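You operate a simulated robot arm through the tools that you are given. There is no shell and no other tool.

You are at the controls of a simulated robot arm. One attempt, no reset.

## Task
Wind all the yarn off the blue spool and put the spool in the yellow tray.
Fine: the spools stand on the shelf over the bins; spool on the winder's peg, red lever to CATCH, crank, lever back to FREE; stand it upright; leave the other spools. Set down upright: what you pick out.

It is judged by the outcome, as a careful person would: the job done as asked, and still so three seconds after it is handed in. It fails if anything else is knocked over, pushed out of place, dropped, spilled or broken.

## Robot
A 7-joint arm with a three-finger gripper, fixed in place. Base frame: the origin is at the foot of the arm, x ahead of it, y to its left, z up; the work surface is at about z = 0.247. Lengths are in m, angles in degrees, forces in N, time in s.
With the tool pointing down near the work surface it reaches from about 0.1 to 0.88 m from the base axis. Its first joint turns from -166.0 to 166.0 degrees. Payload 2.69 kg.
The TCP is the grasp point between the finger pads, 0.03 m short of the fingertips. In the tool frame z runs along the fingers and y along their closing line. The gripper opens to 0.128 m. The gripper's body begins 0.117 m behind the TCP.
Orientation is that of the tool frame in the base frame, as a unit quaternion [x, y, z, w]. With the fingers straight down and closing along the base's y, the tool's x points along the base's -x, its y along +y and its z along -z.

## Interface
- The arm moves only by the tool step_arm. Its arguments are lists of equal length, an entry for each row: "translation": the shift along the tool's x, y, z in m, a list of three; "delta_rot": the turn, a rotation vector about the tool's x, y, z in degrees, a list of three; "grip": the closure in counts, from 0 (fully open) to 255 (shut). In form: {"translation": [[x, y, z], ...], "delta_rot": [[ax, ay, az], ...], "grip": [grip, ...]}. A call has 1 to 20 rows; each row shifts and turns the commanded pose from where the row before left it, along the tool's axes as they then stand. Each row takes 0.2 s and may step no farther than 0.05 m and 8.6 degrees from the row before; otherwise, or with a gripper value out of range, the whole call is refused. A pose out of reach is approached as far as the arm can. The call stops where the force on the tool passes 60 N (or 10 N more than at its start, if that is more) or the arm is blocked; 0.2 s more then pass. Each finger halts on what it meets, pressing with about 37 N; the grip force reading is that of the motor and also rises with nothing between the fingers. The clock runs only during rows and for 0.2 s after the last one: add rows that do not move to give the fingers time. It gives the time, the measured TCP pose, the force on the tool (base axes), the opening and the grip force at its end, in the units of the frame above (readings bear some noise), with the torque about the TCP (base axes, N m) and any sound that the robot's microphone picked up.
- Cameras (640 x 400 px; columns grow to the right, rows downward): "scene" is fixed at [0.0503, -0.4958, 1.5057]; the picture's right is [0.93, -0.38, 0.00], its down [-0.09, -0.23, -0.97] and it looks along [0.37, 0.90, -0.25] (base axes); focal length 321 px, centre (320, 200). "wrist" rides on the gripper at [0.058, 0.054, -0.131] in the tool frame; the picture's right is [-0.68, 0.74, 0.00], its down [-0.62, -0.57, -0.55] and it looks along [-0.40, -0.37, 0.84] (tool axes); focal length 234 px, centre (320, 200).
- snapshot(camera): a new picture of that camera. The clock stands still meanwhile.
- lift_body(by): slides the trunk up (or, below 0, down) by that many m; the arm rides with it, the base frame stays. It gives what a move gives, with no picture.
- pixel_to_xyz(camera, pixels): for up to 12 pixels [column, row] of the newest picture of that camera ("zoom" is the newest enlarged one), the place [x, y, z] in the base frame of the surface seen there, good to about 0.003 m, but the place of the scene camera against the robot may be out by one fixed shift of up to 0.012 m in any direction. The clock stands still meanwhile.
- close_up(camera, box): a new picture of the part [left, top, right, bottom] of that camera's present view, enlarged. The clock stands still meanwhile.
- sign_off(): hands the job in; it is judged then, once.

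Leave the gripper open and the arm clear of the work at the hand-in unless told otherwise.

The tools are called as a command line: name --argument value ..., lists and objects as JSON in quotes. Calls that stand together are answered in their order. step_arm: Moves the arm, as the interface text tells. Its arguments: {"type":"object","properties":{"translation":{"type":"array","items":{"type":"array","items":{"type":"number"}}},"delta_rot":{"type":"array","items":{"type":"array","items":{"type":"number"}}},"grip":{"type":"array","items":{"type":"number"}}},"required":["translation","delta_rot","grip"]} The other tools are called the same way: lift_body (by) slides the trunk up or down; snapshot (camera) takes a picture; pixel_to_xyz (camera, pixels) gives the place of the surface under pixels of a picture; close_up (camera, box) takes an enlarged picture of a part of a camera's view; sign_off () hands the job in.

At the start:

```text
time_s: 0.0
position: [0.3328, 0.6622, 1.2082]
tool_rot: [0.0, 1.0, 0.0, 0.0]
ft_force: [0.1, 0.3, 0.2]
moment: [0.03, -0.01, 0.0]
gripper_width: 0.128
grip_force: 0.1
trunk travel left (down, up): [-0.15, 0.2]
```

scene: 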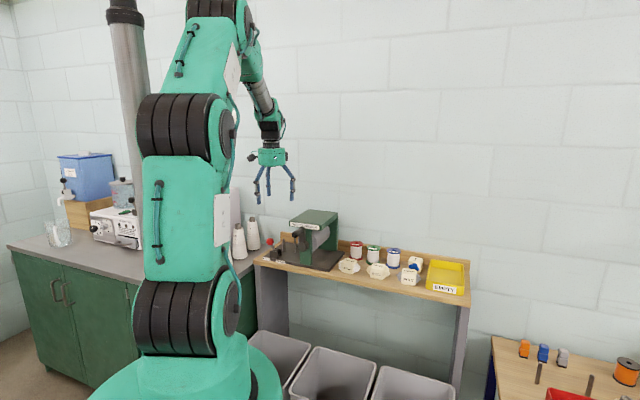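
wrist: 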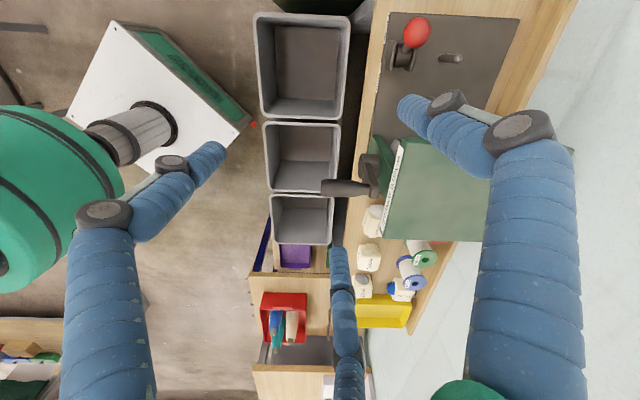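

I'll start by looking closely at the shelf: the winder, the spools and the tray appear around columns 250-470, rows 200-300 in the scene view.

close_up --camera "scene" --box '[240, 195, 360, 285]'

close_up --camera "scene" --box '[330, 225, 480, 305]'

close_up --camera "wrist" --box '[310, 180, 470, 340]'

close_up --camera "wrist" --box '[340, 0, 580, 220]'

```text
4.44 times, centred on (300, 240) of scene
```

zoom: 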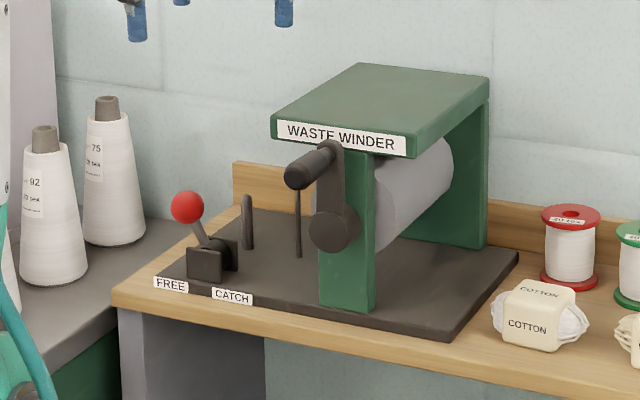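

```text
4.27 times, centred on (405, 265) of scene
```

zoom: 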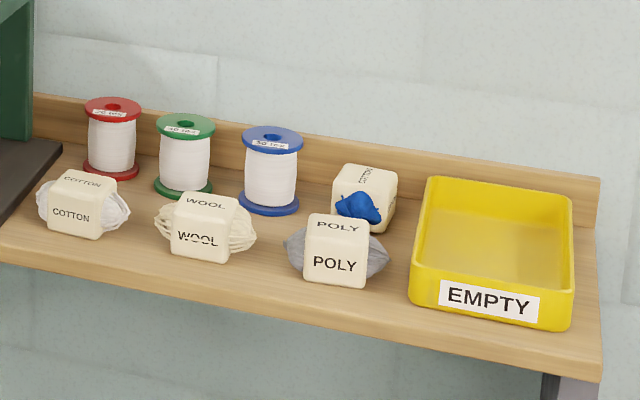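

```text
2.50 times, centred on (390, 260) of wrist
```

zoom: 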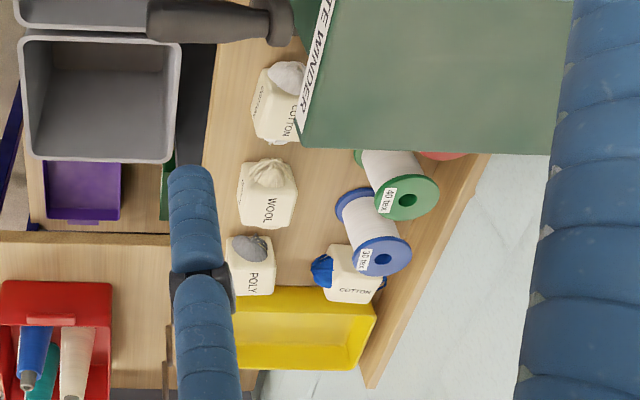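

```text
1.82 times, centred on (460, 110) of wrist
```

zoom: 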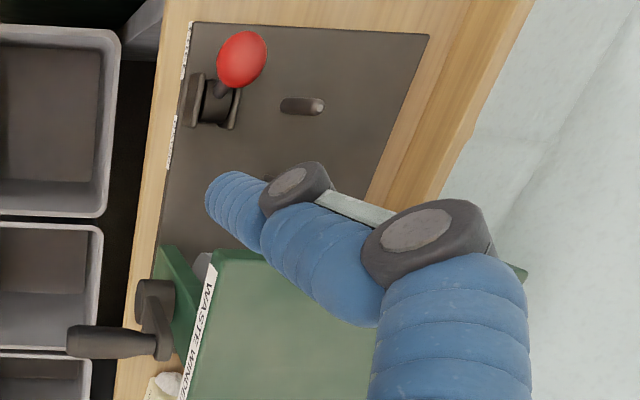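

The blue spool is third from the left on the shelf (scene about (393,258)); the winder has a red lever, a thick short post, a thin peg, and a crank at its left face. I'll measure places of these.

snapshot --camera "scene"

close_up --camera "scene" --box '[230, 110, 330, 210]'

close_up --camera "scene" --box '[250, 225, 330, 275]'

```text
taken
```

scene: 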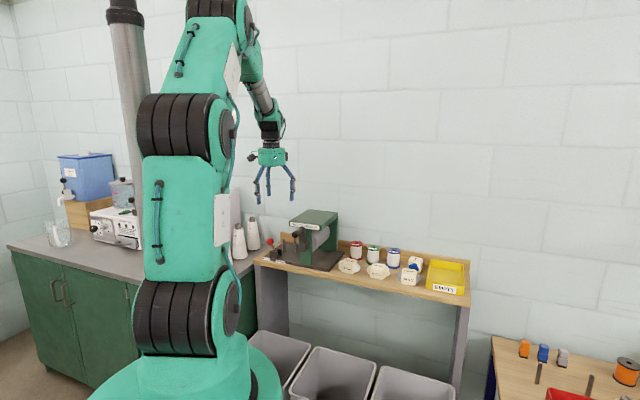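

```text
4.00 times, centred on (280, 160) of scene
```

zoom: 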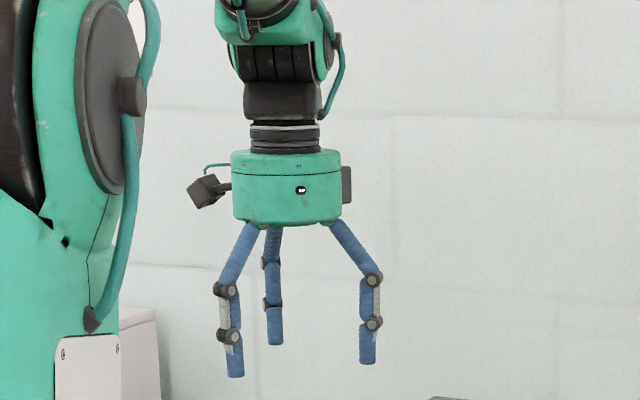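

```text
8.00 times, centred on (290, 250) of scene
```

zoom: 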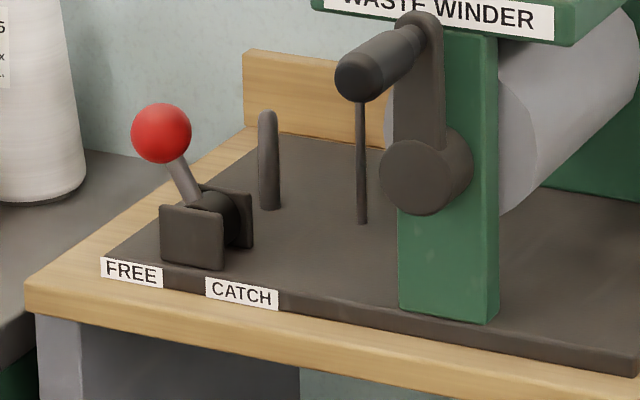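

The gripper shows three blue prongs (two on one side, one on the other). Now I measure the winder parts in this enlarged picture: ball (160,132), lever pivot (210,215), post top (268,115) and base (270,208), thin rod base (362,222), crank handle tip (355,80), crank hub (425,175), labels (132,272) and (242,293).

pixel_to_xyz --camera "zoom" --pixels '[[160, 132], [180, 180], [190, 240], [268, 118], [268, 160], [270, 206], [361, 130], [362, 222], [352, 80], [425, 178], [132, 272], [242, 293]]'

close_up --camera "scene" --box '[340, 235, 440, 295]'

```text
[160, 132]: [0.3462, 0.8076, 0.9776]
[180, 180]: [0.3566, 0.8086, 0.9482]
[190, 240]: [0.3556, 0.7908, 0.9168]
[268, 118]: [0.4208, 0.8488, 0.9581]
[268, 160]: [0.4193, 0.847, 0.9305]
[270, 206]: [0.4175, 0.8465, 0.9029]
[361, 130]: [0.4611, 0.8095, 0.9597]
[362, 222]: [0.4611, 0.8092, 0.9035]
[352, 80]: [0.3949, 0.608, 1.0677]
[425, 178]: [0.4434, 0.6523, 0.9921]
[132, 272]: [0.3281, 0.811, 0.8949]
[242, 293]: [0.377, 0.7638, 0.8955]
```

```text
6.40 times, centred on (390, 265) of scene
```

zoom: 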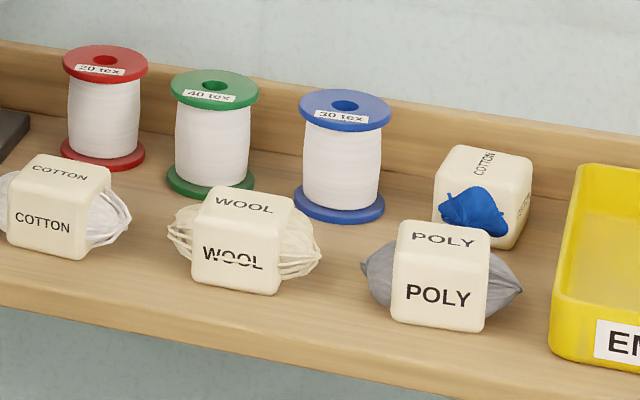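

Blue spool: top flange (345,110), hole (345,105), lower flange (338,207). I'll measure it, its neighbours and the tray.

pixel_to_xyz --camera "zoom" --pixels '[[345, 94], [302, 108], [388, 110], [340, 128], [345, 105], [342, 165], [338, 217], [294, 205], [384, 208], [338, 235], [213, 85], [105, 60]]'

close_up --camera "scene" --box '[390, 245, 480, 305]'

```text
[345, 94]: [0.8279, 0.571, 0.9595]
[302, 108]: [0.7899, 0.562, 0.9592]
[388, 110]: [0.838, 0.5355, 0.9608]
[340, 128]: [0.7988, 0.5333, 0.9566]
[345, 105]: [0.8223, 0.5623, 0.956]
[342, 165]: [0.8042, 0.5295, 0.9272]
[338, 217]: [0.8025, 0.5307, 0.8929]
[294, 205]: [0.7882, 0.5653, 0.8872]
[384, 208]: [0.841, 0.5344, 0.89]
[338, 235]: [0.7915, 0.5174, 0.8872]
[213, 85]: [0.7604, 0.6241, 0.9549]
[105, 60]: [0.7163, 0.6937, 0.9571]
```

```text
6.67 times, centred on (435, 275) of scene
```

zoom: 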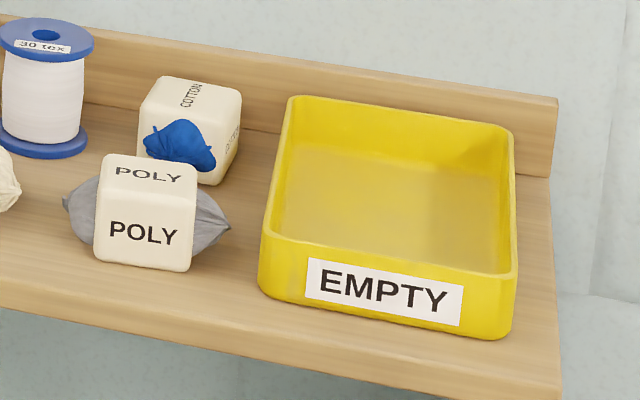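

Shelf top is near z 0.887 and the spool is about 0.07 tall, centre near (0.815,0.55). Next I read the tray's corners in this enlarged picture, and in the wrist picture the three fingertips and some winder points.

pixel_to_xyz --camera "zoom" --pixels '[[289, 97], [513, 128], [517, 270], [263, 230], [300, 180], [460, 200], [400, 210], [480, 150], [270, 295], [505, 335], [190, 90], [135, 172]]'

snapshot --camera "wrist"

pixel_to_xyz --camera "wrist" --pixels '[[215, 148], [340, 252], [402, 102], [172, 165], [342, 290], [450, 100], [416, 32], [462, 58], [330, 187], [370, 187], [385, 165], [420, 258]]'

```text
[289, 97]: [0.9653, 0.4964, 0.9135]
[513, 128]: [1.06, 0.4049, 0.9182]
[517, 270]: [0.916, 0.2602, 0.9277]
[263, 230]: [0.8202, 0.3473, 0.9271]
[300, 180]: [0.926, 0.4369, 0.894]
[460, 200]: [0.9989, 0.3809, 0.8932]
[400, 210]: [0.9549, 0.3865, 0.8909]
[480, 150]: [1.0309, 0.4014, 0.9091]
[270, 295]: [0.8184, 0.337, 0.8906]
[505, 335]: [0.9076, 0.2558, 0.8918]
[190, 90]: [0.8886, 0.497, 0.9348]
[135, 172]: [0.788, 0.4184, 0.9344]
```

```text
taken
```

wrist: 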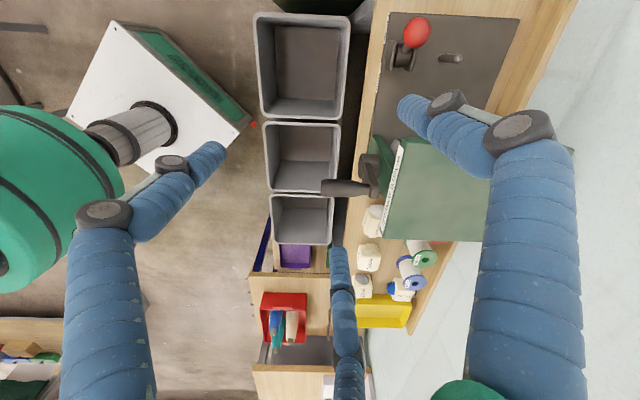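

```text
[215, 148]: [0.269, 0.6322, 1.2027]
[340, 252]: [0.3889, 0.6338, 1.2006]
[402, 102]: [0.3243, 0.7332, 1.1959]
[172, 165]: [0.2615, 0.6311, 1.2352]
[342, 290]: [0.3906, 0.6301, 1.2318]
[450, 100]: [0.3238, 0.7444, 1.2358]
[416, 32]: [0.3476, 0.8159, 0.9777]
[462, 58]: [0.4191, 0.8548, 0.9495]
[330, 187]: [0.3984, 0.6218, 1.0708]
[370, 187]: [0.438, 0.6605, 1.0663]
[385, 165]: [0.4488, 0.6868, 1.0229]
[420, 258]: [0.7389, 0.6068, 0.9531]
```

Seen from above, three visible fingertips sit at 120° around the TCP, though the description says two fingers. I'll half-close the gripper in free air (no motion) to learn how the fingers really travel, then look.

step_arm --translation '[[0, 0, 0], [0, 0, 0], [0, 0, 0]]' --delta_rot '[[0, 0, 0], [0, 0, 0], [0, 0, 0]]' --grip '[128, 128, 128]'

snapshot --camera "wrist"

close_up --camera "scene" --box '[230, 110, 330, 210]'

```text
time_s: 0.8
position: [0.3335, 0.6616, 1.2086]
tool_rot: [0.0, 1.0, 0.001, 0.001]
ft_force: [-0.9, 0.4, -0.4]
moment: [0.01, -0.04, 0.04]
gripper_width: 0.0638
grip_force: 0.1
trunk travel left (down, up): [-0.15, 0.2]
```

```text
taken
```

wrist: 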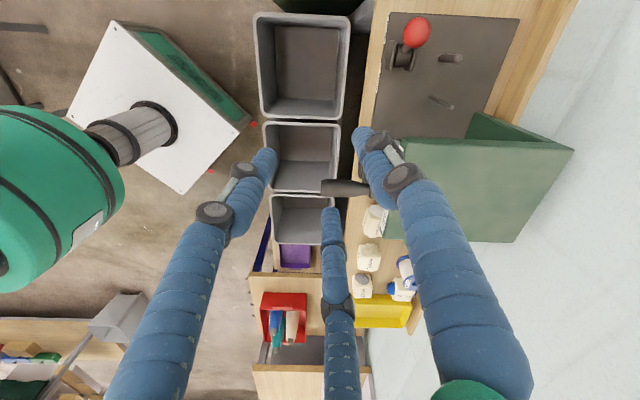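

```text
4.00 times, centred on (280, 160) of scene
```

zoom: 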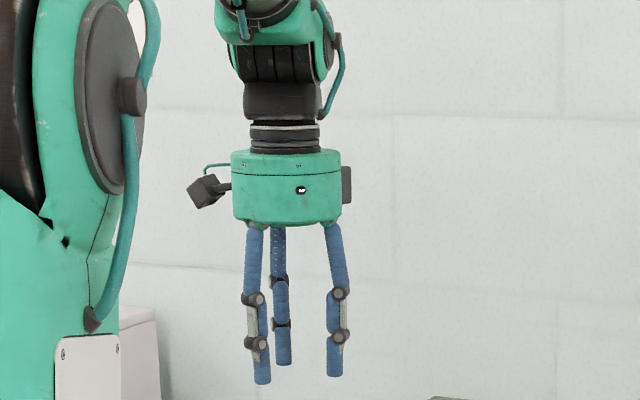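

The three fingers close together toward the centre, like a three-jaw chuck. I measure where the fingertips are at this 0.064 opening: pixels (267,155), (328,215), (362,135), plus parts of the winder now uncovered — thin rod (440,100), post (455,58), roof corners.

pixel_to_xyz --camera "wrist" --pixels '[[267, 157], [329, 215], [362, 136], [432, 98], [452, 106], [459, 58], [441, 57], [416, 32], [480, 115], [574, 150], [514, 242], [395, 140]]'

close_up --camera "wrist" --box '[320, 0, 580, 160]'

```text
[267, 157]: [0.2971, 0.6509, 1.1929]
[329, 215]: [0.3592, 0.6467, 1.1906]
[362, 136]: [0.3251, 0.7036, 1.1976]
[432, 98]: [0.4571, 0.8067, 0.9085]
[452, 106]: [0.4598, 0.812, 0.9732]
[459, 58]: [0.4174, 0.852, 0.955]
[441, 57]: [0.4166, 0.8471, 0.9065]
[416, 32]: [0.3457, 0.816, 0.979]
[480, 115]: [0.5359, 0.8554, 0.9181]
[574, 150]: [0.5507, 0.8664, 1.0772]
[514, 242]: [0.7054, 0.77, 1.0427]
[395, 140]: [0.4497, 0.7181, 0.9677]
```

```text
2.46 times, centred on (450, 80) of wrist
```

zoom: 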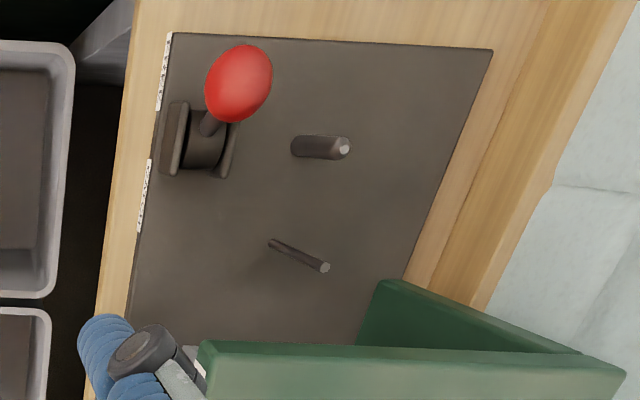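

The peg is the domed thick post near (0.418,0.850), top z≈0.957; the thin rod near (0.459,0.811) looks like a guide. Fingertips are ~0.1 m above the winder roof (z≈1.077), so I'll move across at this height to just short of the blue spool and look down at it.

step_arm --translation '[[-0.042, -0.008, 0], [-0.042, -0.008, 0], [-0.042, -0.008, 0], [-0.042, -0.008, 0], [-0.042, -0.008, 0], [-0.042, -0.008, 0], [-0.042, -0.008, 0], [-0.042, -0.008, 0], [-0.042, -0.008, 0], [0, 0, 0]]' --delta_rot '[[0, 0, 0], [0, 0, 0], [0, 0, 0], [0, 0, 0], [0, 0, 0], [0, 0, 0], [0, 0, 0], [0, 0, 0], [0, 0, 0], [0, 0, 0]]' --grip '[128, 128, 128, 128, 128, 128, 128, 128, 128, 128]'

snapshot --camera "wrist"

snapshot --camera "scene"

```text
time_s: 3.0
position: [0.7127, 0.5912, 1.2041]
tool_rot: [0.001, 1.0, 0.0, 0.0]
ft_force: [-0.1, -0.7, -0.5]
moment: [0.01, 0.08, 0.0]
gripper_width: 0.0639
grip_force: 0.0
trunk travel left (down, up): [-0.15, 0.2]
```

```text
taken
```

wrist: 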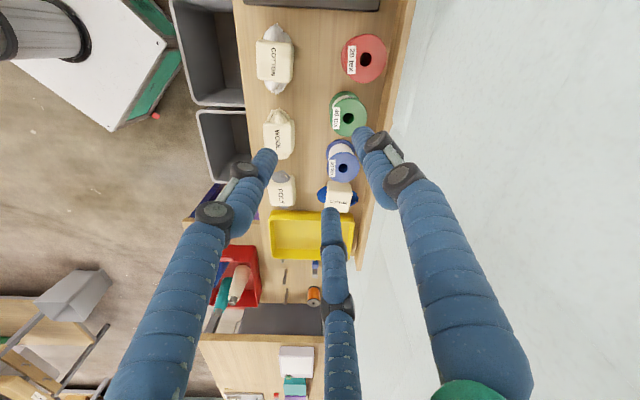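

```text
taken
```

scene: 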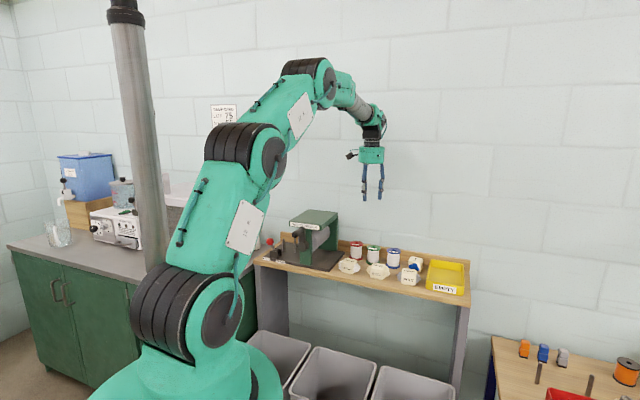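

The wrist camera now sees the spools from above: blue spool at about (342,165), block beside it at (341,196). I'll enlarge and measure.

close_up --camera "wrist" --box '[240, 90, 400, 270]'

close_up --camera "wrist" --box '[300, 120, 380, 220]'

```text
2.22 times, centred on (320, 180) of wrist
```

zoom: 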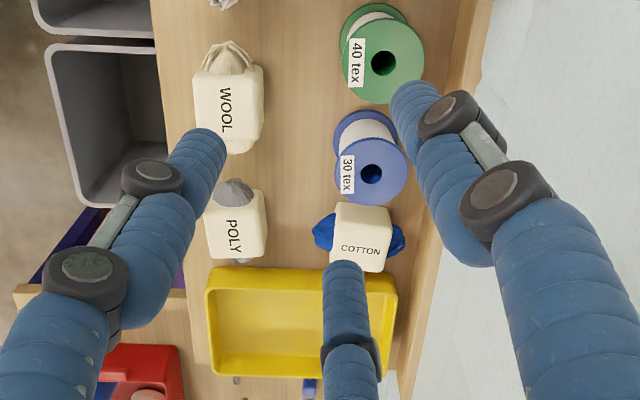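

```text
4.00 times, centred on (340, 170) of wrist
```

zoom: 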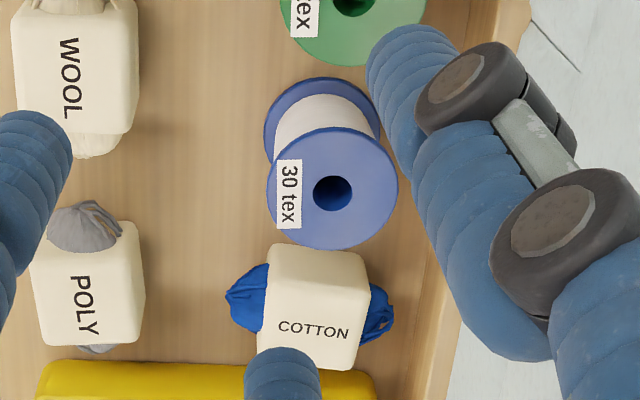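

Now I measure the blue spool's top flange edges (268,185), (398,185), (332,130), (332,248), its hole (318,185 rim), the block's corners, the green spool's edge and the back board.

pixel_to_xyz --camera "zoom" --pixels '[[271, 186], [395, 186], [332, 133], [330, 245], [332, 193], [316, 190], [272, 250], [366, 255], [360, 365], [348, 55], [445, 340], [268, 125]]'

pixel_to_xyz --camera "wrist" --pixels '[[267, 157], [331, 213], [360, 135], [300, 230], [300, 215], [352, 110], [405, 60], [390, 100], [365, 210]]'

```text
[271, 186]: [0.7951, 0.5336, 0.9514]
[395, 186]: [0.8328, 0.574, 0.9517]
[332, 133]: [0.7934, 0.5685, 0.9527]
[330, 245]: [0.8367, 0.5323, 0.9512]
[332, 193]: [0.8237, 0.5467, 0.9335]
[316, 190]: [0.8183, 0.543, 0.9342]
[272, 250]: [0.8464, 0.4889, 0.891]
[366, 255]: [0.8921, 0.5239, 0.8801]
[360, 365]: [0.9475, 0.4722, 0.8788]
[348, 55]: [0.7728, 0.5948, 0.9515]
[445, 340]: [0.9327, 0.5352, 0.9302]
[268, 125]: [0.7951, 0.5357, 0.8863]
```

```text
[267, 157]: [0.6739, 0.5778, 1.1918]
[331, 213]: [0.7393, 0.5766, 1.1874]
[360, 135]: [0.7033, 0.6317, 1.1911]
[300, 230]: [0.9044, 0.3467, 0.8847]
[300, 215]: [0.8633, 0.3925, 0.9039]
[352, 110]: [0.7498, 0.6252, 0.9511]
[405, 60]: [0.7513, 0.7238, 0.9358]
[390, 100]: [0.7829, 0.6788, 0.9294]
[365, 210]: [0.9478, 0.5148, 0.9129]
```

The spool: top z≈0.951, flange diameter ≈0.056, centre ≈(0.8145,0.552), bottom on shelf z≈0.880. Gaps of 0.03+ m all round. I'll turn the hand 44° so the fingers avoid the neighbours (green spool and cotton block), open to 0.074, and centre above the spool, staying high.

step_arm --translation '[[0, 0, 0], [0, 0, 0], [0, 0, 0], [0, 0, 0], [0, 0, 0], [0, 0, 0], [-0.0335, 0.0142, 0], [-0.0335, 0.0142, 0], [-0.0334, 0.0142, 0], [0, 0, 0]]' --delta_rot '[[0, 0, 7.333], [0, 0, 7.333], [0, 0, 7.333], [0, 0, 7.333], [0, 0, 7.333], [0, 0, 7.333], [0, 0, 0], [0, 0, 0], [0, 0, 0], [0, 0, 0]]' --grip '[108, 108, 108, 108, 108, 108, 108, 108, 108, 108]'

snapshot --camera "wrist"

snapshot --camera "scene"

```text
time_s: 5.2
position: [0.8137, 0.5502, 1.2071]
tool_rot: [0.375, 0.927, 0.0, 0.0]
ft_force: [0.4, -0.2, -0.8]
moment: [0.02, 0.05, -0.01]
gripper_width: 0.0738
grip_force: 0.1
trunk travel left (down, up): [-0.15, 0.2]
```

```text
taken
```

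wrist: 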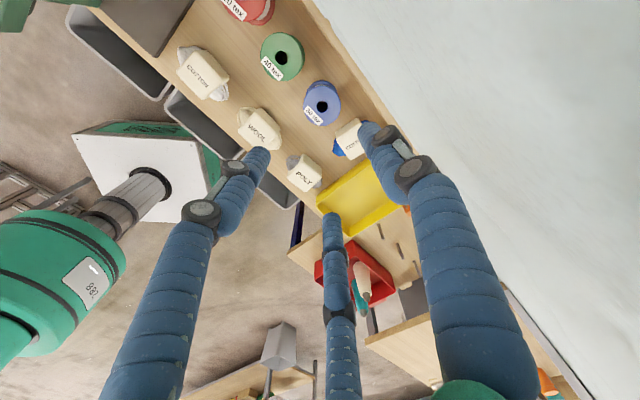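

```text
taken
```

scene: 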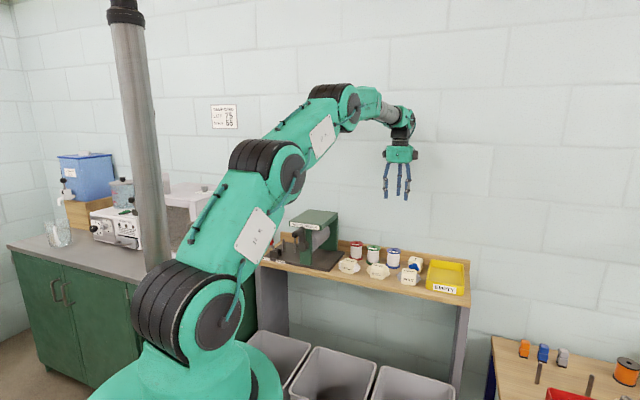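

I'm over the spool (seen at (322,102), ahead of the TCP due to camera slant). I'll refine its centre with points on its rim in an enlargement.

close_up --camera "wrist" --box '[290, 70, 386, 130]'

```text
6.67 times, centred on (338, 100) of wrist
```

zoom: 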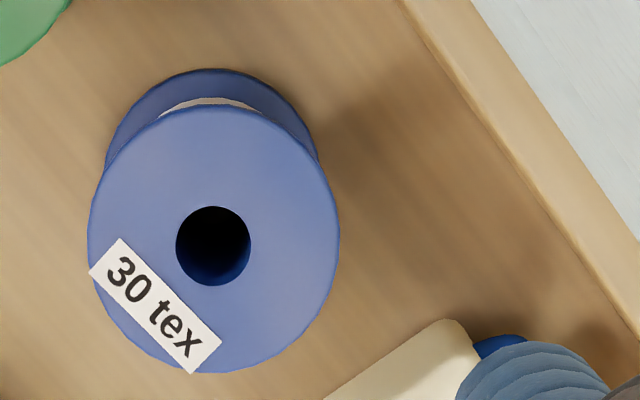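

Rim points of the top flange: left (92,238), right (335,238), top (213,110), bottom (213,368); I'll read these plus the shelf beside it and the hole's rim.

pixel_to_xyz --camera "zoom" --pixels '[[93, 238], [334, 238], [213, 111], [213, 368], [130, 150], [300, 330], [170, 245], [256, 245], [400, 250], [60, 300], [215, 80], [340, 390]]'

```text
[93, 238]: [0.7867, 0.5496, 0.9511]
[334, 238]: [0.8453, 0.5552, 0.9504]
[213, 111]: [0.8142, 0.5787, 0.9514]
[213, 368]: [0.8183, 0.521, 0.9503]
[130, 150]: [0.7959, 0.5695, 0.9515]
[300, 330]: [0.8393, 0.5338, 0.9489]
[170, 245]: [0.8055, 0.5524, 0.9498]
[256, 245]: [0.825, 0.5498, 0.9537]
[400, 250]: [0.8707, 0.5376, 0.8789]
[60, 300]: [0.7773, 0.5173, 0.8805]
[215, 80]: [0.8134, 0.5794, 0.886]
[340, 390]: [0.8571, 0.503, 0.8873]
```

Centre is ≈(0.816,0.5513), diameter ≈0.058. I'll make a 2 mm correction and descend 0.2 m so the tips stop about 2.5 cm above the spool, then check.

step_arm --translation '[[-0.0009, 0.0024, 0.04], [0, 0, 0.04], [0, 0, 0.04], [0, 0, 0.04], [0, 0, 0.04], [0, 0, 0]]' --delta_rot '[[0, 0, 0], [0, 0, 0], [0, 0, 0], [0, 0, 0], [0, 0, 0], [0, 0, 0]]' --grip '[108, 108, 108, 108, 108, 108]'

snapshot --camera "wrist"

close_up --camera "scene" --box '[340, 200, 440, 300]'

```text
time_s: 6.6
position: [0.8165, 0.5525, 1.0064]
tool_rot: [0.375, 0.927, 0.0, 0.0]
ft_force: [0.3, 0.7, -1.2]
moment: [-0.02, 0.03, -0.03]
gripper_width: 0.0738
grip_force: 0.1
trunk travel left (down, up): [-0.15, 0.2]
```

```text
taken
```

wrist: 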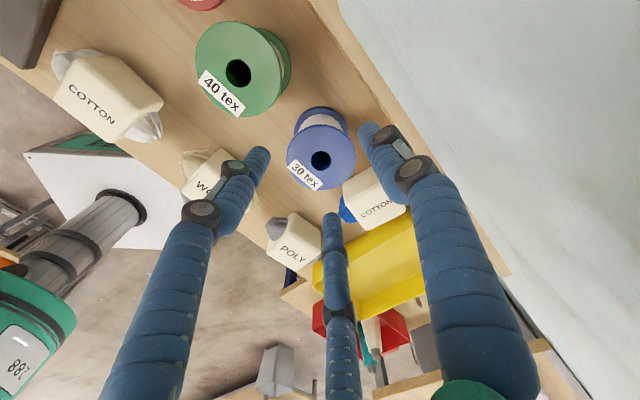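

```text
4.00 times, centred on (390, 250) of scene
```

zoom: 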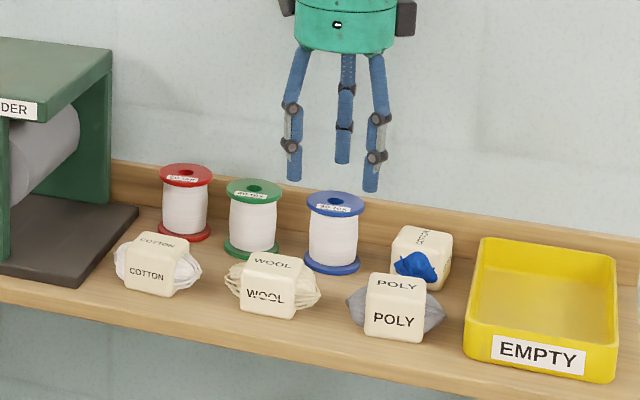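

Aligned well from both views. One more centre check at close range from rim points of the blue flange in the wrist picture.

pixel_to_xyz --camera "wrist" --pixels '[[288, 158], [354, 158], [321, 127], [321, 189], [298, 135], [345, 180], [312, 160], [331, 160]]'

```text
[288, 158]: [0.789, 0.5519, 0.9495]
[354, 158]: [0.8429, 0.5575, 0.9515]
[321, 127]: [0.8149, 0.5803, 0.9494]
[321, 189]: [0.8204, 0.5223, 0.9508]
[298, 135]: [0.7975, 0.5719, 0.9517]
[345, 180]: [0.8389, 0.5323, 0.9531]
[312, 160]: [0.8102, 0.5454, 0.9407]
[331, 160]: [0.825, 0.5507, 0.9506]
```

Centre ≈(0.817,0.552), matching the TCP. I'll lower slowly 0.088 m to z≈0.918 so the fingers span both flanges while tips stay ~8 mm above the shelf.

step_arm --translation '[[0, 0, 0.03], [0, 0, 0.025], [0, 0, 0.02], [0, 0, 0.013], [0, 0, 0]]' --delta_rot '[[0, 0, 0], [0, 0, 0], [0, 0, 0], [0, 0, 0], [0, 0, 0]]' --grip '[108, 108, 108, 108, 108]'

close_up --camera "scene" --box '[360, 225, 430, 285]'

snapshot --camera "wrist"

```text
time_s: 7.8
position: [0.8157, 0.5531, 0.9188]
tool_rot: [0.374, 0.927, 0.001, 0.0]
ft_force: [-0.3, 0.2, -0.8]
moment: [0.04, 0.01, 0.0]
gripper_width: 0.0736
grip_force: 0.0
trunk travel left (down, up): [-0.15, 0.2]
```

```text
6.67 times, centred on (395, 255) of scene
```

zoom: 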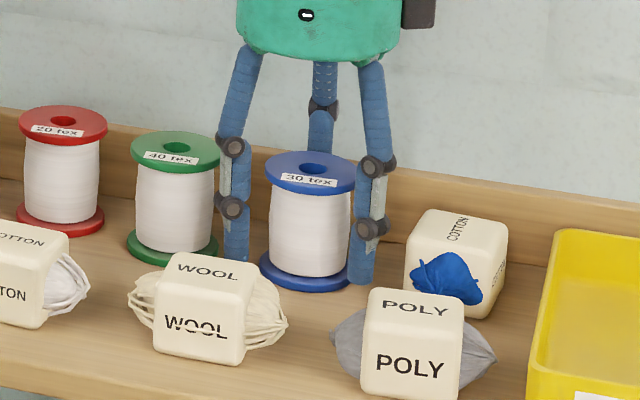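

```text
taken
```

wrist: 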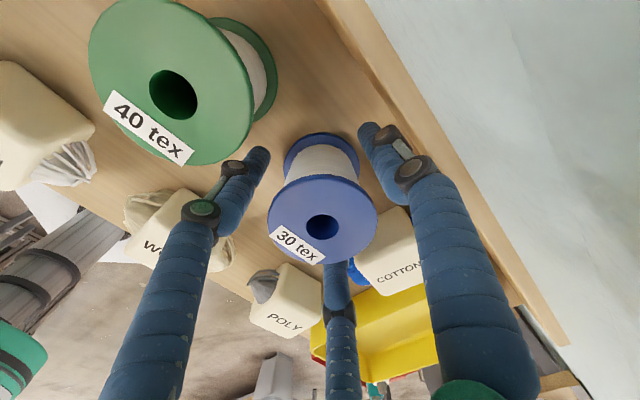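

The spool sits between all three fingers. I'll lower 5 mm more so the tips also catch the bottom flange, then close gently.

step_arm --translation '[[0, 0, 0.005], [0, 0, 0], [0, 0, 0], [0, 0, 0], [0, 0, 0], [0, 0, 0], [0, 0, 0], [0, 0, 0]]' --delta_rot '[[0, 0, 0], [0, 0, 0], [0, 0, 0], [0, 0, 0], [0, 0, 0], [0, 0, 0], [0, 0, 0], [0, 0, 0]]' --grip '[108, 118, 126, 134, 142, 150, 158, 158]'

close_up --camera "scene" --box '[360, 225, 430, 285]'

snapshot --camera "wrist"

```text
time_s: 9.6
position: [0.8171, 0.5521, 0.9136]
tool_rot: [0.375, 0.927, 0.0, -0.001]
ft_force: [0.5, -0.9, 0.8]
moment: [-0.05, 0.0, -0.02]
gripper_width: 0.055
grip_force: 37.0
trunk travel left (down, up): [-0.15, 0.2]
```

```text
6.67 times, centred on (395, 255) of scene
```

zoom: 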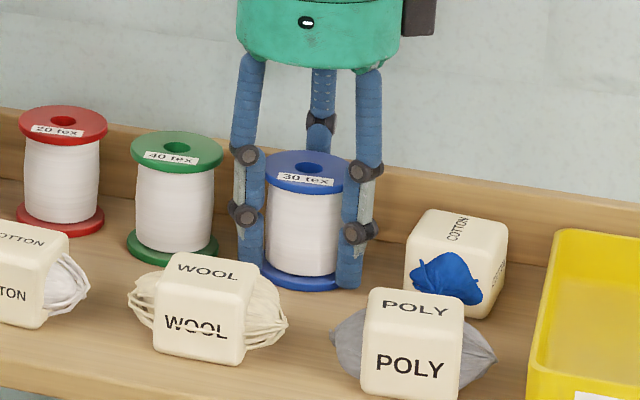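

```text
taken
```

wrist: 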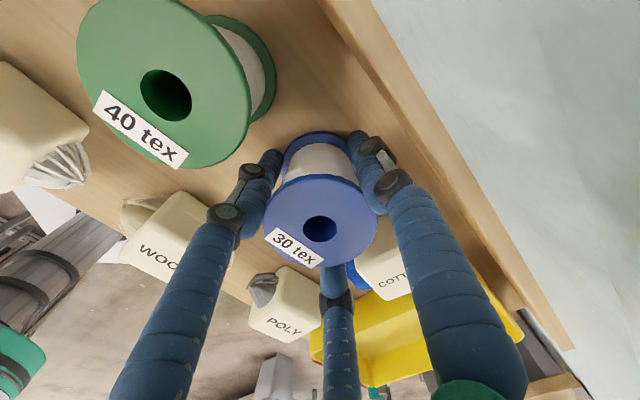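

Grip is firm: 0.055 m, 37 N. I lift slowly 6 cm and check the hold.

step_arm --translation '[[0, 0, -0.01], [0, 0, -0.02], [0, 0, -0.03], [0, 0, 0]]' --delta_rot '[[0, 0, 0], [0, 0, 0], [0, 0, 0], [0, 0, 0]]' --grip '[158, 158, 158, 158]'

close_up --camera "scene" --box '[360, 205, 450, 285]'

```text
time_s: 10.6
position: [0.8146, 0.5511, 0.9757]
tool_rot: [0.376, 0.927, 0.001, 0.0]
ft_force: [0.1, -0.5, -0.1]
moment: [0.01, -0.02, 0.01]
gripper_width: 0.0549
grip_force: 37.4
trunk travel left (down, up): [-0.15, 0.2]
```

```text
5.00 times, centred on (405, 245) of scene
```

zoom: 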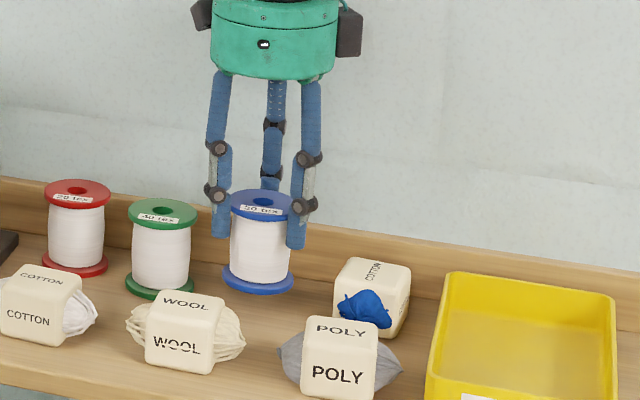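

The spool has risen only about 2 cm while the hand rose 6 cm — it has slipped down in the fingers. I look more closely before doing anything else.

snapshot --camera "wrist"

close_up --camera "scene" --box '[375, 225, 415, 275]'

```text
taken
```

wrist: 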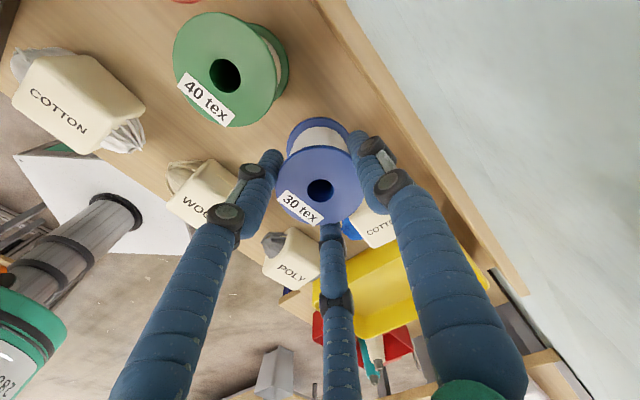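

```text
8.00 times, centred on (395, 250) of scene
```

zoom: 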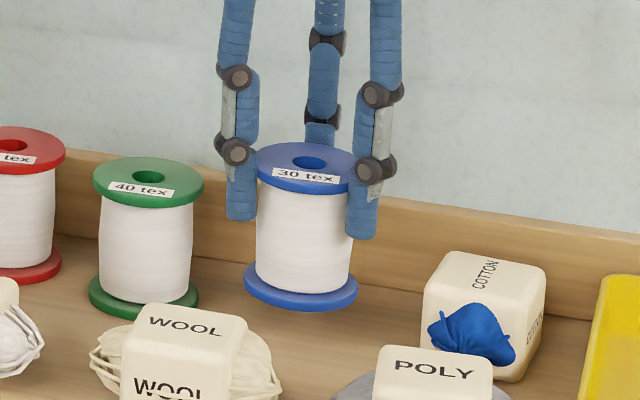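

Measuring the blue top flange height now (wrist pixels (310,165), (340,205)) against the green flange (235,95).

pixel_to_xyz --camera "wrist" --pixels '[[300, 170], [345, 205], [320, 150], [235, 50], [280, 188], [358, 188], [320, 222]]'

step_arm --translation '[[0, 0, 0]]' --delta_rot '[[0, 0, 0]]' --grip '[158]'

close_up --camera "scene" --box '[375, 225, 415, 275]'

```text
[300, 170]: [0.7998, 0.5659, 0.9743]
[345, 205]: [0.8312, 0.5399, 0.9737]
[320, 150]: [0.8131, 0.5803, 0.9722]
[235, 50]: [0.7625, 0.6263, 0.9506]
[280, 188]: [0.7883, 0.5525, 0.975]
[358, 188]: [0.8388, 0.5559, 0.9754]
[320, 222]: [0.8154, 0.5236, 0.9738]
```

```text
time_s: 11.0
position: [0.8151, 0.5514, 0.9749]
tool_rot: [0.375, 0.927, 0.0, 0.0]
ft_force: [1.2, -0.3, -0.1]
moment: [0.01, 0.01, -0.04]
gripper_width: 0.055
grip_force: 37.4
trunk travel left (down, up): [-0.15, 0.2]
```

```text
8.00 times, centred on (395, 250) of scene
```

zoom: 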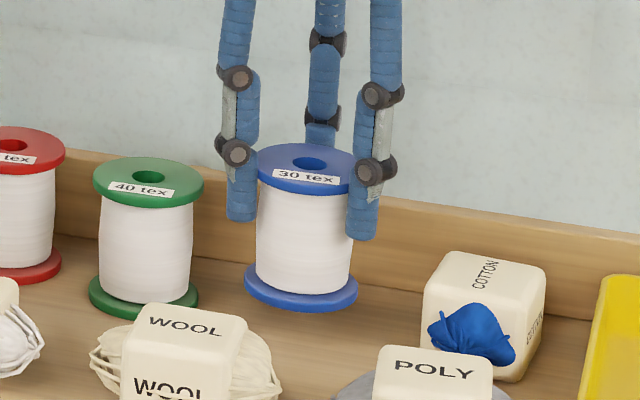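

The top flange is now level with the TCP (z≈0.974) and no longer moving: the fingers hold properly only at the pads. I'll lift 2 cm very slowly and check whether it slips any further.

step_arm --translation '[[0, 0, -0.005], [0, 0, -0.005], [0, 0, -0.005], [0, 0, -0.005], [0, 0, 0]]' --delta_rot '[[0, 0, 0], [0, 0, 0], [0, 0, 0], [0, 0, 0], [0, 0, 0]]' --grip '[158, 158, 158, 158, 158]'

snapshot --camera "wrist"

pixel_to_xyz --camera "wrist" --pixels '[[300, 170], [345, 205], [320, 150], [280, 188], [358, 188], [320, 222]]'

close_up --camera "scene" --box '[375, 215, 415, 265]'

```text
time_s: 12.2
position: [0.8151, 0.5528, 0.9946]
tool_rot: [0.375, 0.927, 0.001, 0.0]
ft_force: [-0.2, 0.2, -0.4]
moment: [0.01, -0.01, 0.02]
gripper_width: 0.0553
grip_force: 37.0
trunk travel left (down, up): [-0.15, 0.2]
```

```text
taken
```

wrist: 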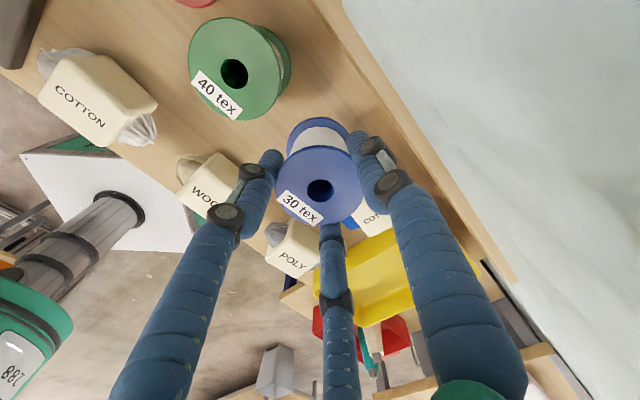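

```text
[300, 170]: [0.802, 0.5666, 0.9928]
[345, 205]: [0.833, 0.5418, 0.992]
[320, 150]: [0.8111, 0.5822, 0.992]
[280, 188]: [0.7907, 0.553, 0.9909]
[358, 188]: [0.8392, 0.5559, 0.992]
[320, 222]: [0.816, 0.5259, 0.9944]
```

```text
8.00 times, centred on (395, 240) of scene
```

zoom: 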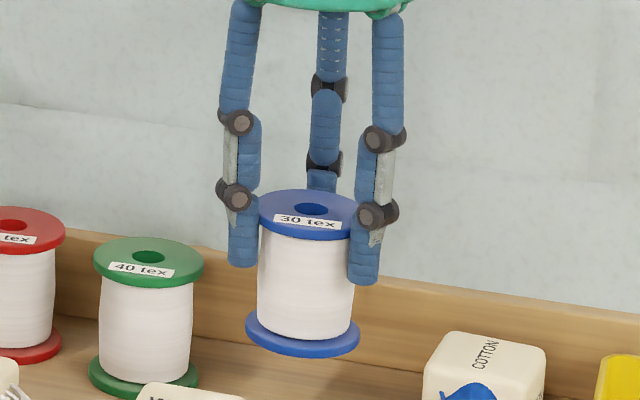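

No slip this time (spool at the same pixels in the wrist view; flange at 0.992 with TCP 0.995). I'll lift on gently to z≈1.21 and check again.

step_arm --translation '[[0, 0, -0.01], [0, 0, -0.02], [0, 0, -0.025], [0, 0, -0.025], [0, 0, -0.025], [0, 0, -0.025], [0, 0, -0.025], [0, 0, -0.025], [0, 0, -0.02], [0, 0, -0.01], [0, 0, 0]]' --delta_rot '[[0, 0, 0], [0, 0, 0], [0, 0, 0], [0, 0, 0], [0, 0, 0], [0, 0, 0], [0, 0, 0], [0, 0, 0], [0, 0, 0], [0, 0, 0], [0, 0, 0]]' --grip '[158, 158, 158, 158, 158, 158, 158, 158, 158, 158, 158]'

snapshot --camera "wrist"

snapshot --camera "scene"

```text
time_s: 14.6
position: [0.8144, 0.552, 1.2068]
tool_rot: [0.375, 0.927, -0.001, 0.0]
ft_force: [0.2, -0.6, -0.5]
moment: [-0.01, 0.0, 0.03]
gripper_width: 0.0553
grip_force: 36.7
trunk travel left (down, up): [-0.15, 0.2]
```

```text
taken
```

wrist: 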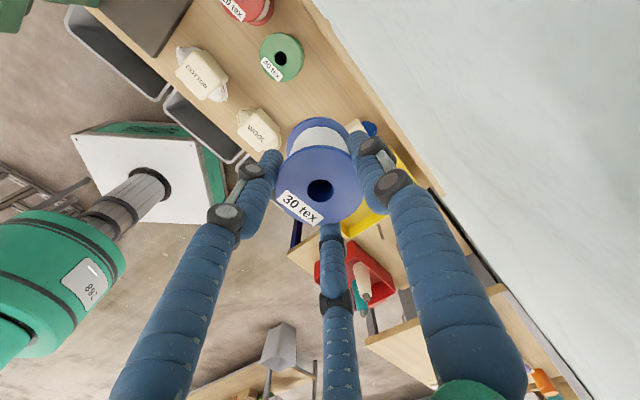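

```text
taken
```

scene: 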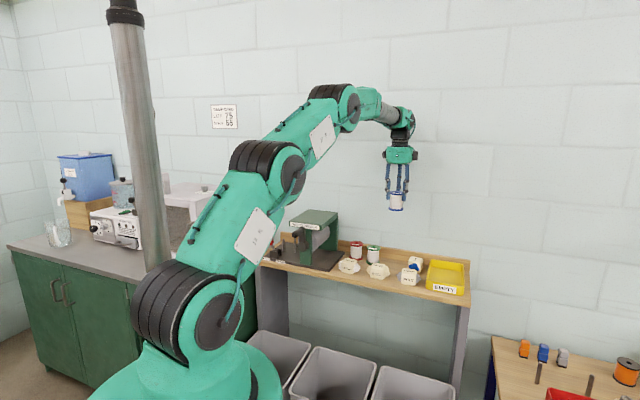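

The spool is held steadily and its bottom is ≈1.13, above the roof at 1.077. I'll carry it across at this height to a spot just on the near side of the peg, (0.418,0.795), to look at the peg.

step_arm --translation '[[0.014, -0.0032, 0], [0.028, -0.0063, 0], [0.0315, -0.007, 0], [0.0315, -0.007, 0], [0.0315, -0.007, 0], [0.0315, -0.007, 0], [0.0315, -0.007, 0], [0.0315, -0.007, 0], [0.0315, -0.007, 0], [0.0315, -0.007, 0], [0.0315, -0.007, 0], [0.0315, -0.007, 0], [0.0315, -0.007, 0], [0.028, -0.0063, 0], [0.0225, -0.005, 0], [0.0126, -0.004, 0], [0, 0, 0]]' --delta_rot '[[0, 0, 0], [0, 0, 0], [0, 0, 0], [0, 0, 0], [0, 0, 0], [0, 0, 0], [0, 0, 0], [0, 0, 0], [0, 0, 0], [0, 0, 0], [0, 0, 0], [0, 0, 0], [0, 0, 0], [0, 0, 0], [0, 0, 0], [0, 0, 0], [0, 0, 0]]' --grip '[158, 158, 158, 158, 158, 158, 158, 158, 158, 158, 158, 158, 158, 158, 158, 158, 158]'

snapshot --camera "wrist"

snapshot --camera "scene"

```text
time_s: 18.2
position: [0.4187, 0.7921, 1.2054]
tool_rot: [0.374, 0.927, 0.0, -0.001]
ft_force: [-0.3, -0.1, -0.5]
moment: [0.01, -0.02, 0.03]
gripper_width: 0.0552
grip_force: 37.1
trunk travel left (down, up): [-0.15, 0.2]
```

```text
taken
```

wrist: 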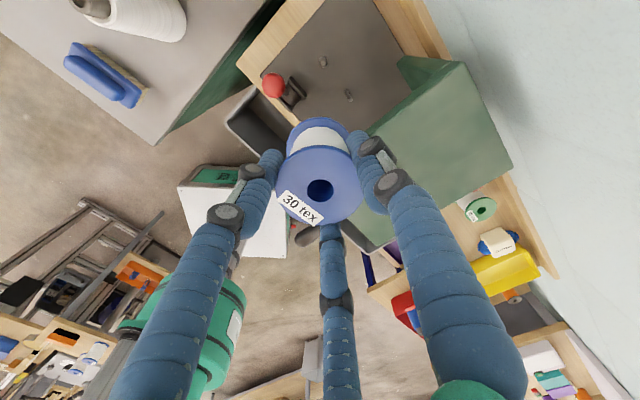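

```text
taken
```

scene: 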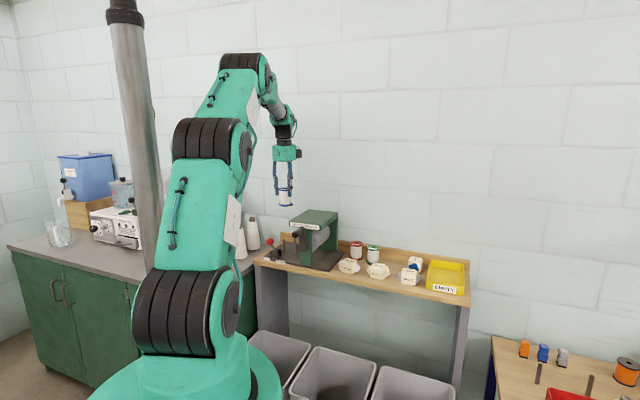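

The peg shows at (322,62), the thin rod at (349,96), the lever at (272,85). Enlarging that area to measure precisely.

close_up --camera "wrist" --box '[262, 40, 374, 110]'

```text
5.71 times, centred on (318, 75) of wrist
```

zoom: 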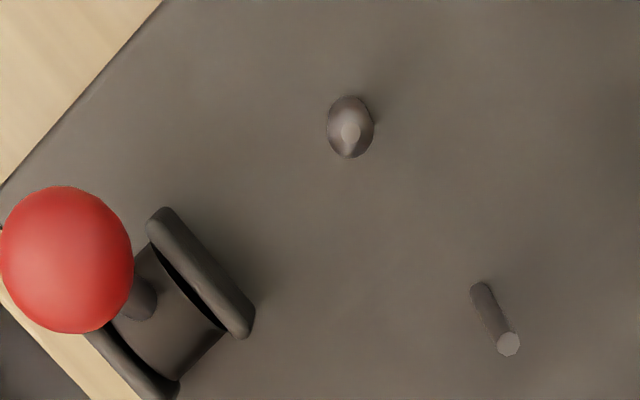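

Reading the peg's tip (350,133), sides (330,125) and (371,125), the plate around it, the rod's tip (508,343) and base (480,288).

pixel_to_xyz --camera "zoom" --pixels '[[350, 128], [350, 140], [350, 152], [332, 125], [369, 125], [350, 104], [350, 85], [400, 125], [300, 125], [508, 343], [482, 292], [65, 260]]'

close_up --camera "scene" --box '[250, 160, 330, 275]'

```text
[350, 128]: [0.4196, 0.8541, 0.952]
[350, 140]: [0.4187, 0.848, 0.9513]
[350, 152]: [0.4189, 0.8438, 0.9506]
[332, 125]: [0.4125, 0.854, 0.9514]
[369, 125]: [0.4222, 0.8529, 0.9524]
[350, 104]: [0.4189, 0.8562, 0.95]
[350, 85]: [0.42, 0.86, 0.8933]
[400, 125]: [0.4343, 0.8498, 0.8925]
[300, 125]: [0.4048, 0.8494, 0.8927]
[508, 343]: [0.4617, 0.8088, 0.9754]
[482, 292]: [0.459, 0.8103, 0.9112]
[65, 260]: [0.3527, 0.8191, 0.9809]
```

```text
3.48 times, centred on (290, 218) of scene
```

zoom: 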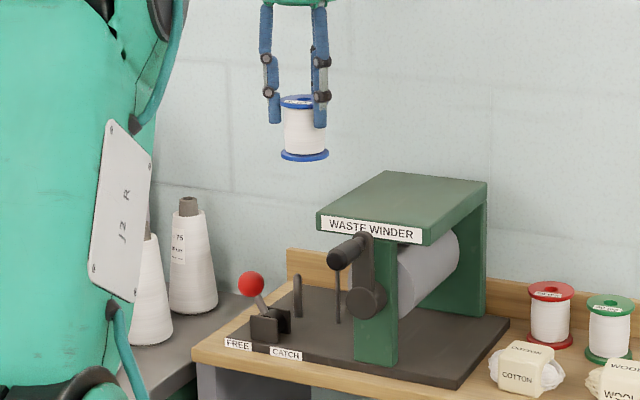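

Peg centre ≈(0.418,0.850), tip z≈0.952, plate z≈0.893. Now I check that the held spool's hole is centred at the TCP and that the spool hangs straight.

close_up --camera "wrist" --box '[264, 110, 376, 240]'

pixel_to_xyz --camera "zoom" --pixels '[[320, 226], [275, 226], [370, 226], [320, 275], [100, 220], [540, 220], [320, 115], [320, 340], [170, 140], [450, 320], [400, 120], [320, 40]]'

```text
3.08 times, centred on (320, 175) of wrist
```

zoom: 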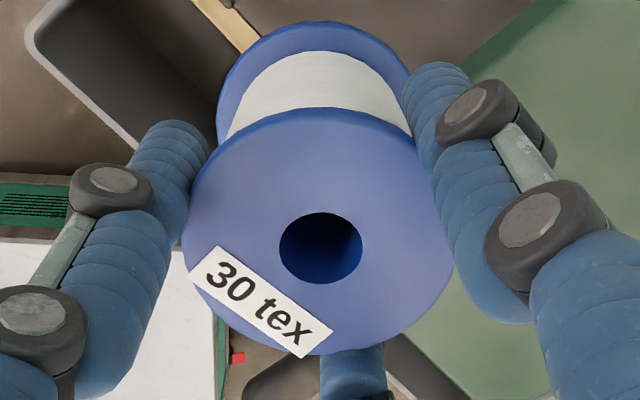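

```text
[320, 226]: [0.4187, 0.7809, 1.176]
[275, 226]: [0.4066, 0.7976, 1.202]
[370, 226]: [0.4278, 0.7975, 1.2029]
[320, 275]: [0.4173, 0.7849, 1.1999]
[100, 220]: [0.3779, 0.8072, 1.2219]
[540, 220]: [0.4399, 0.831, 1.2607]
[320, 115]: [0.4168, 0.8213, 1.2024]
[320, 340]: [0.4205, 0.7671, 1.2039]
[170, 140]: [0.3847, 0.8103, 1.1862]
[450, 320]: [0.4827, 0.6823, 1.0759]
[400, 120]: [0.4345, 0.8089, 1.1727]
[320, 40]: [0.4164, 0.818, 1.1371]
```

The hole is centred on the TCP within about 1 mm and the spool hangs straight. I move laterally over the peg at height, then read the pose to refine.

step_arm --translation '[[0.01, 0.01, 0], [0.015, 0.015, 0], [0.0117, 0.0111, 0], [0.005, 0.005, 0], [0, 0, 0]]' --delta_rot '[[0, 0, 0], [0, 0, 0], [0, 0, 0], [0, 0, 0], [0, 0, 0]]' --grip '[158, 158, 158, 158, 158]'

step_arm --translation '[[0, 0, 0.03], [0, 0, 0.03], [0, 0, 0.03], [0, 0, 0.02], [0, 0, 0]]' --delta_rot '[[0, 0, 0], [0, 0, 0], [0, 0, 0], [0, 0, 0], [0, 0, 0]]' --grip '[158, 158, 158, 158, 158]'

step_arm --translation '[[0, 0, 0.01], [0, 0, 0], [0, 0, 0]]' --delta_rot '[[0, 0, 0], [0, 0, 0], [0, 0, 0]]' --grip '[158, 158, 158]'

snapshot --camera "wrist"

close_up --camera "scene" --box '[250, 190, 330, 275]'

```text
time_s: 19.4
position: [0.417, 0.8512, 1.2044]
tool_rot: [0.375, 0.927, 0.0, 0.0]
ft_force: [-0.2, -0.2, -1.0]
moment: [0.0, -0.01, 0.03]
gripper_width: 0.0551
grip_force: 37.5
trunk travel left (down, up): [-0.15, 0.2]
```

```text
time_s: 20.6
position: [0.4167, 0.8509, 1.094]
tool_rot: [0.375, 0.927, 0.001, 0.0]
ft_force: [0.5, -0.3, -0.8]
moment: [-0.03, 0.03, 0.0]
gripper_width: 0.0551
grip_force: 36.8
trunk travel left (down, up): [-0.15, 0.2]
```

```text
time_s: 21.4
position: [0.4172, 0.8521, 1.0845]
tool_rot: [0.375, 0.927, 0.0, 0.0]
ft_force: [0.2, -0.3, -0.3]
moment: [0.02, -0.06, 0.0]
gripper_width: 0.0552
grip_force: 36.9
trunk travel left (down, up): [-0.15, 0.2]
```

```text
taken
```

wrist: 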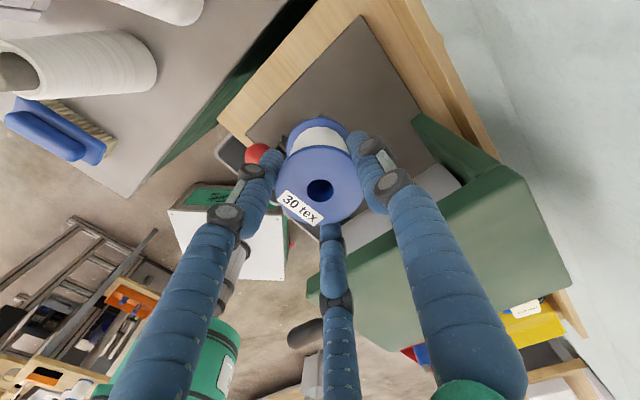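

```text
4.71 times, centred on (290, 232) of scene
```

zoom: 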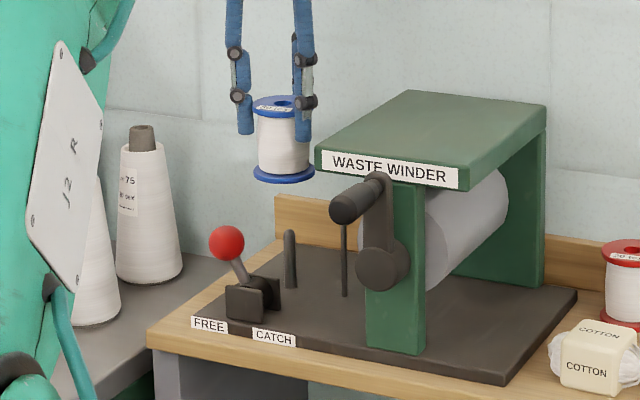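

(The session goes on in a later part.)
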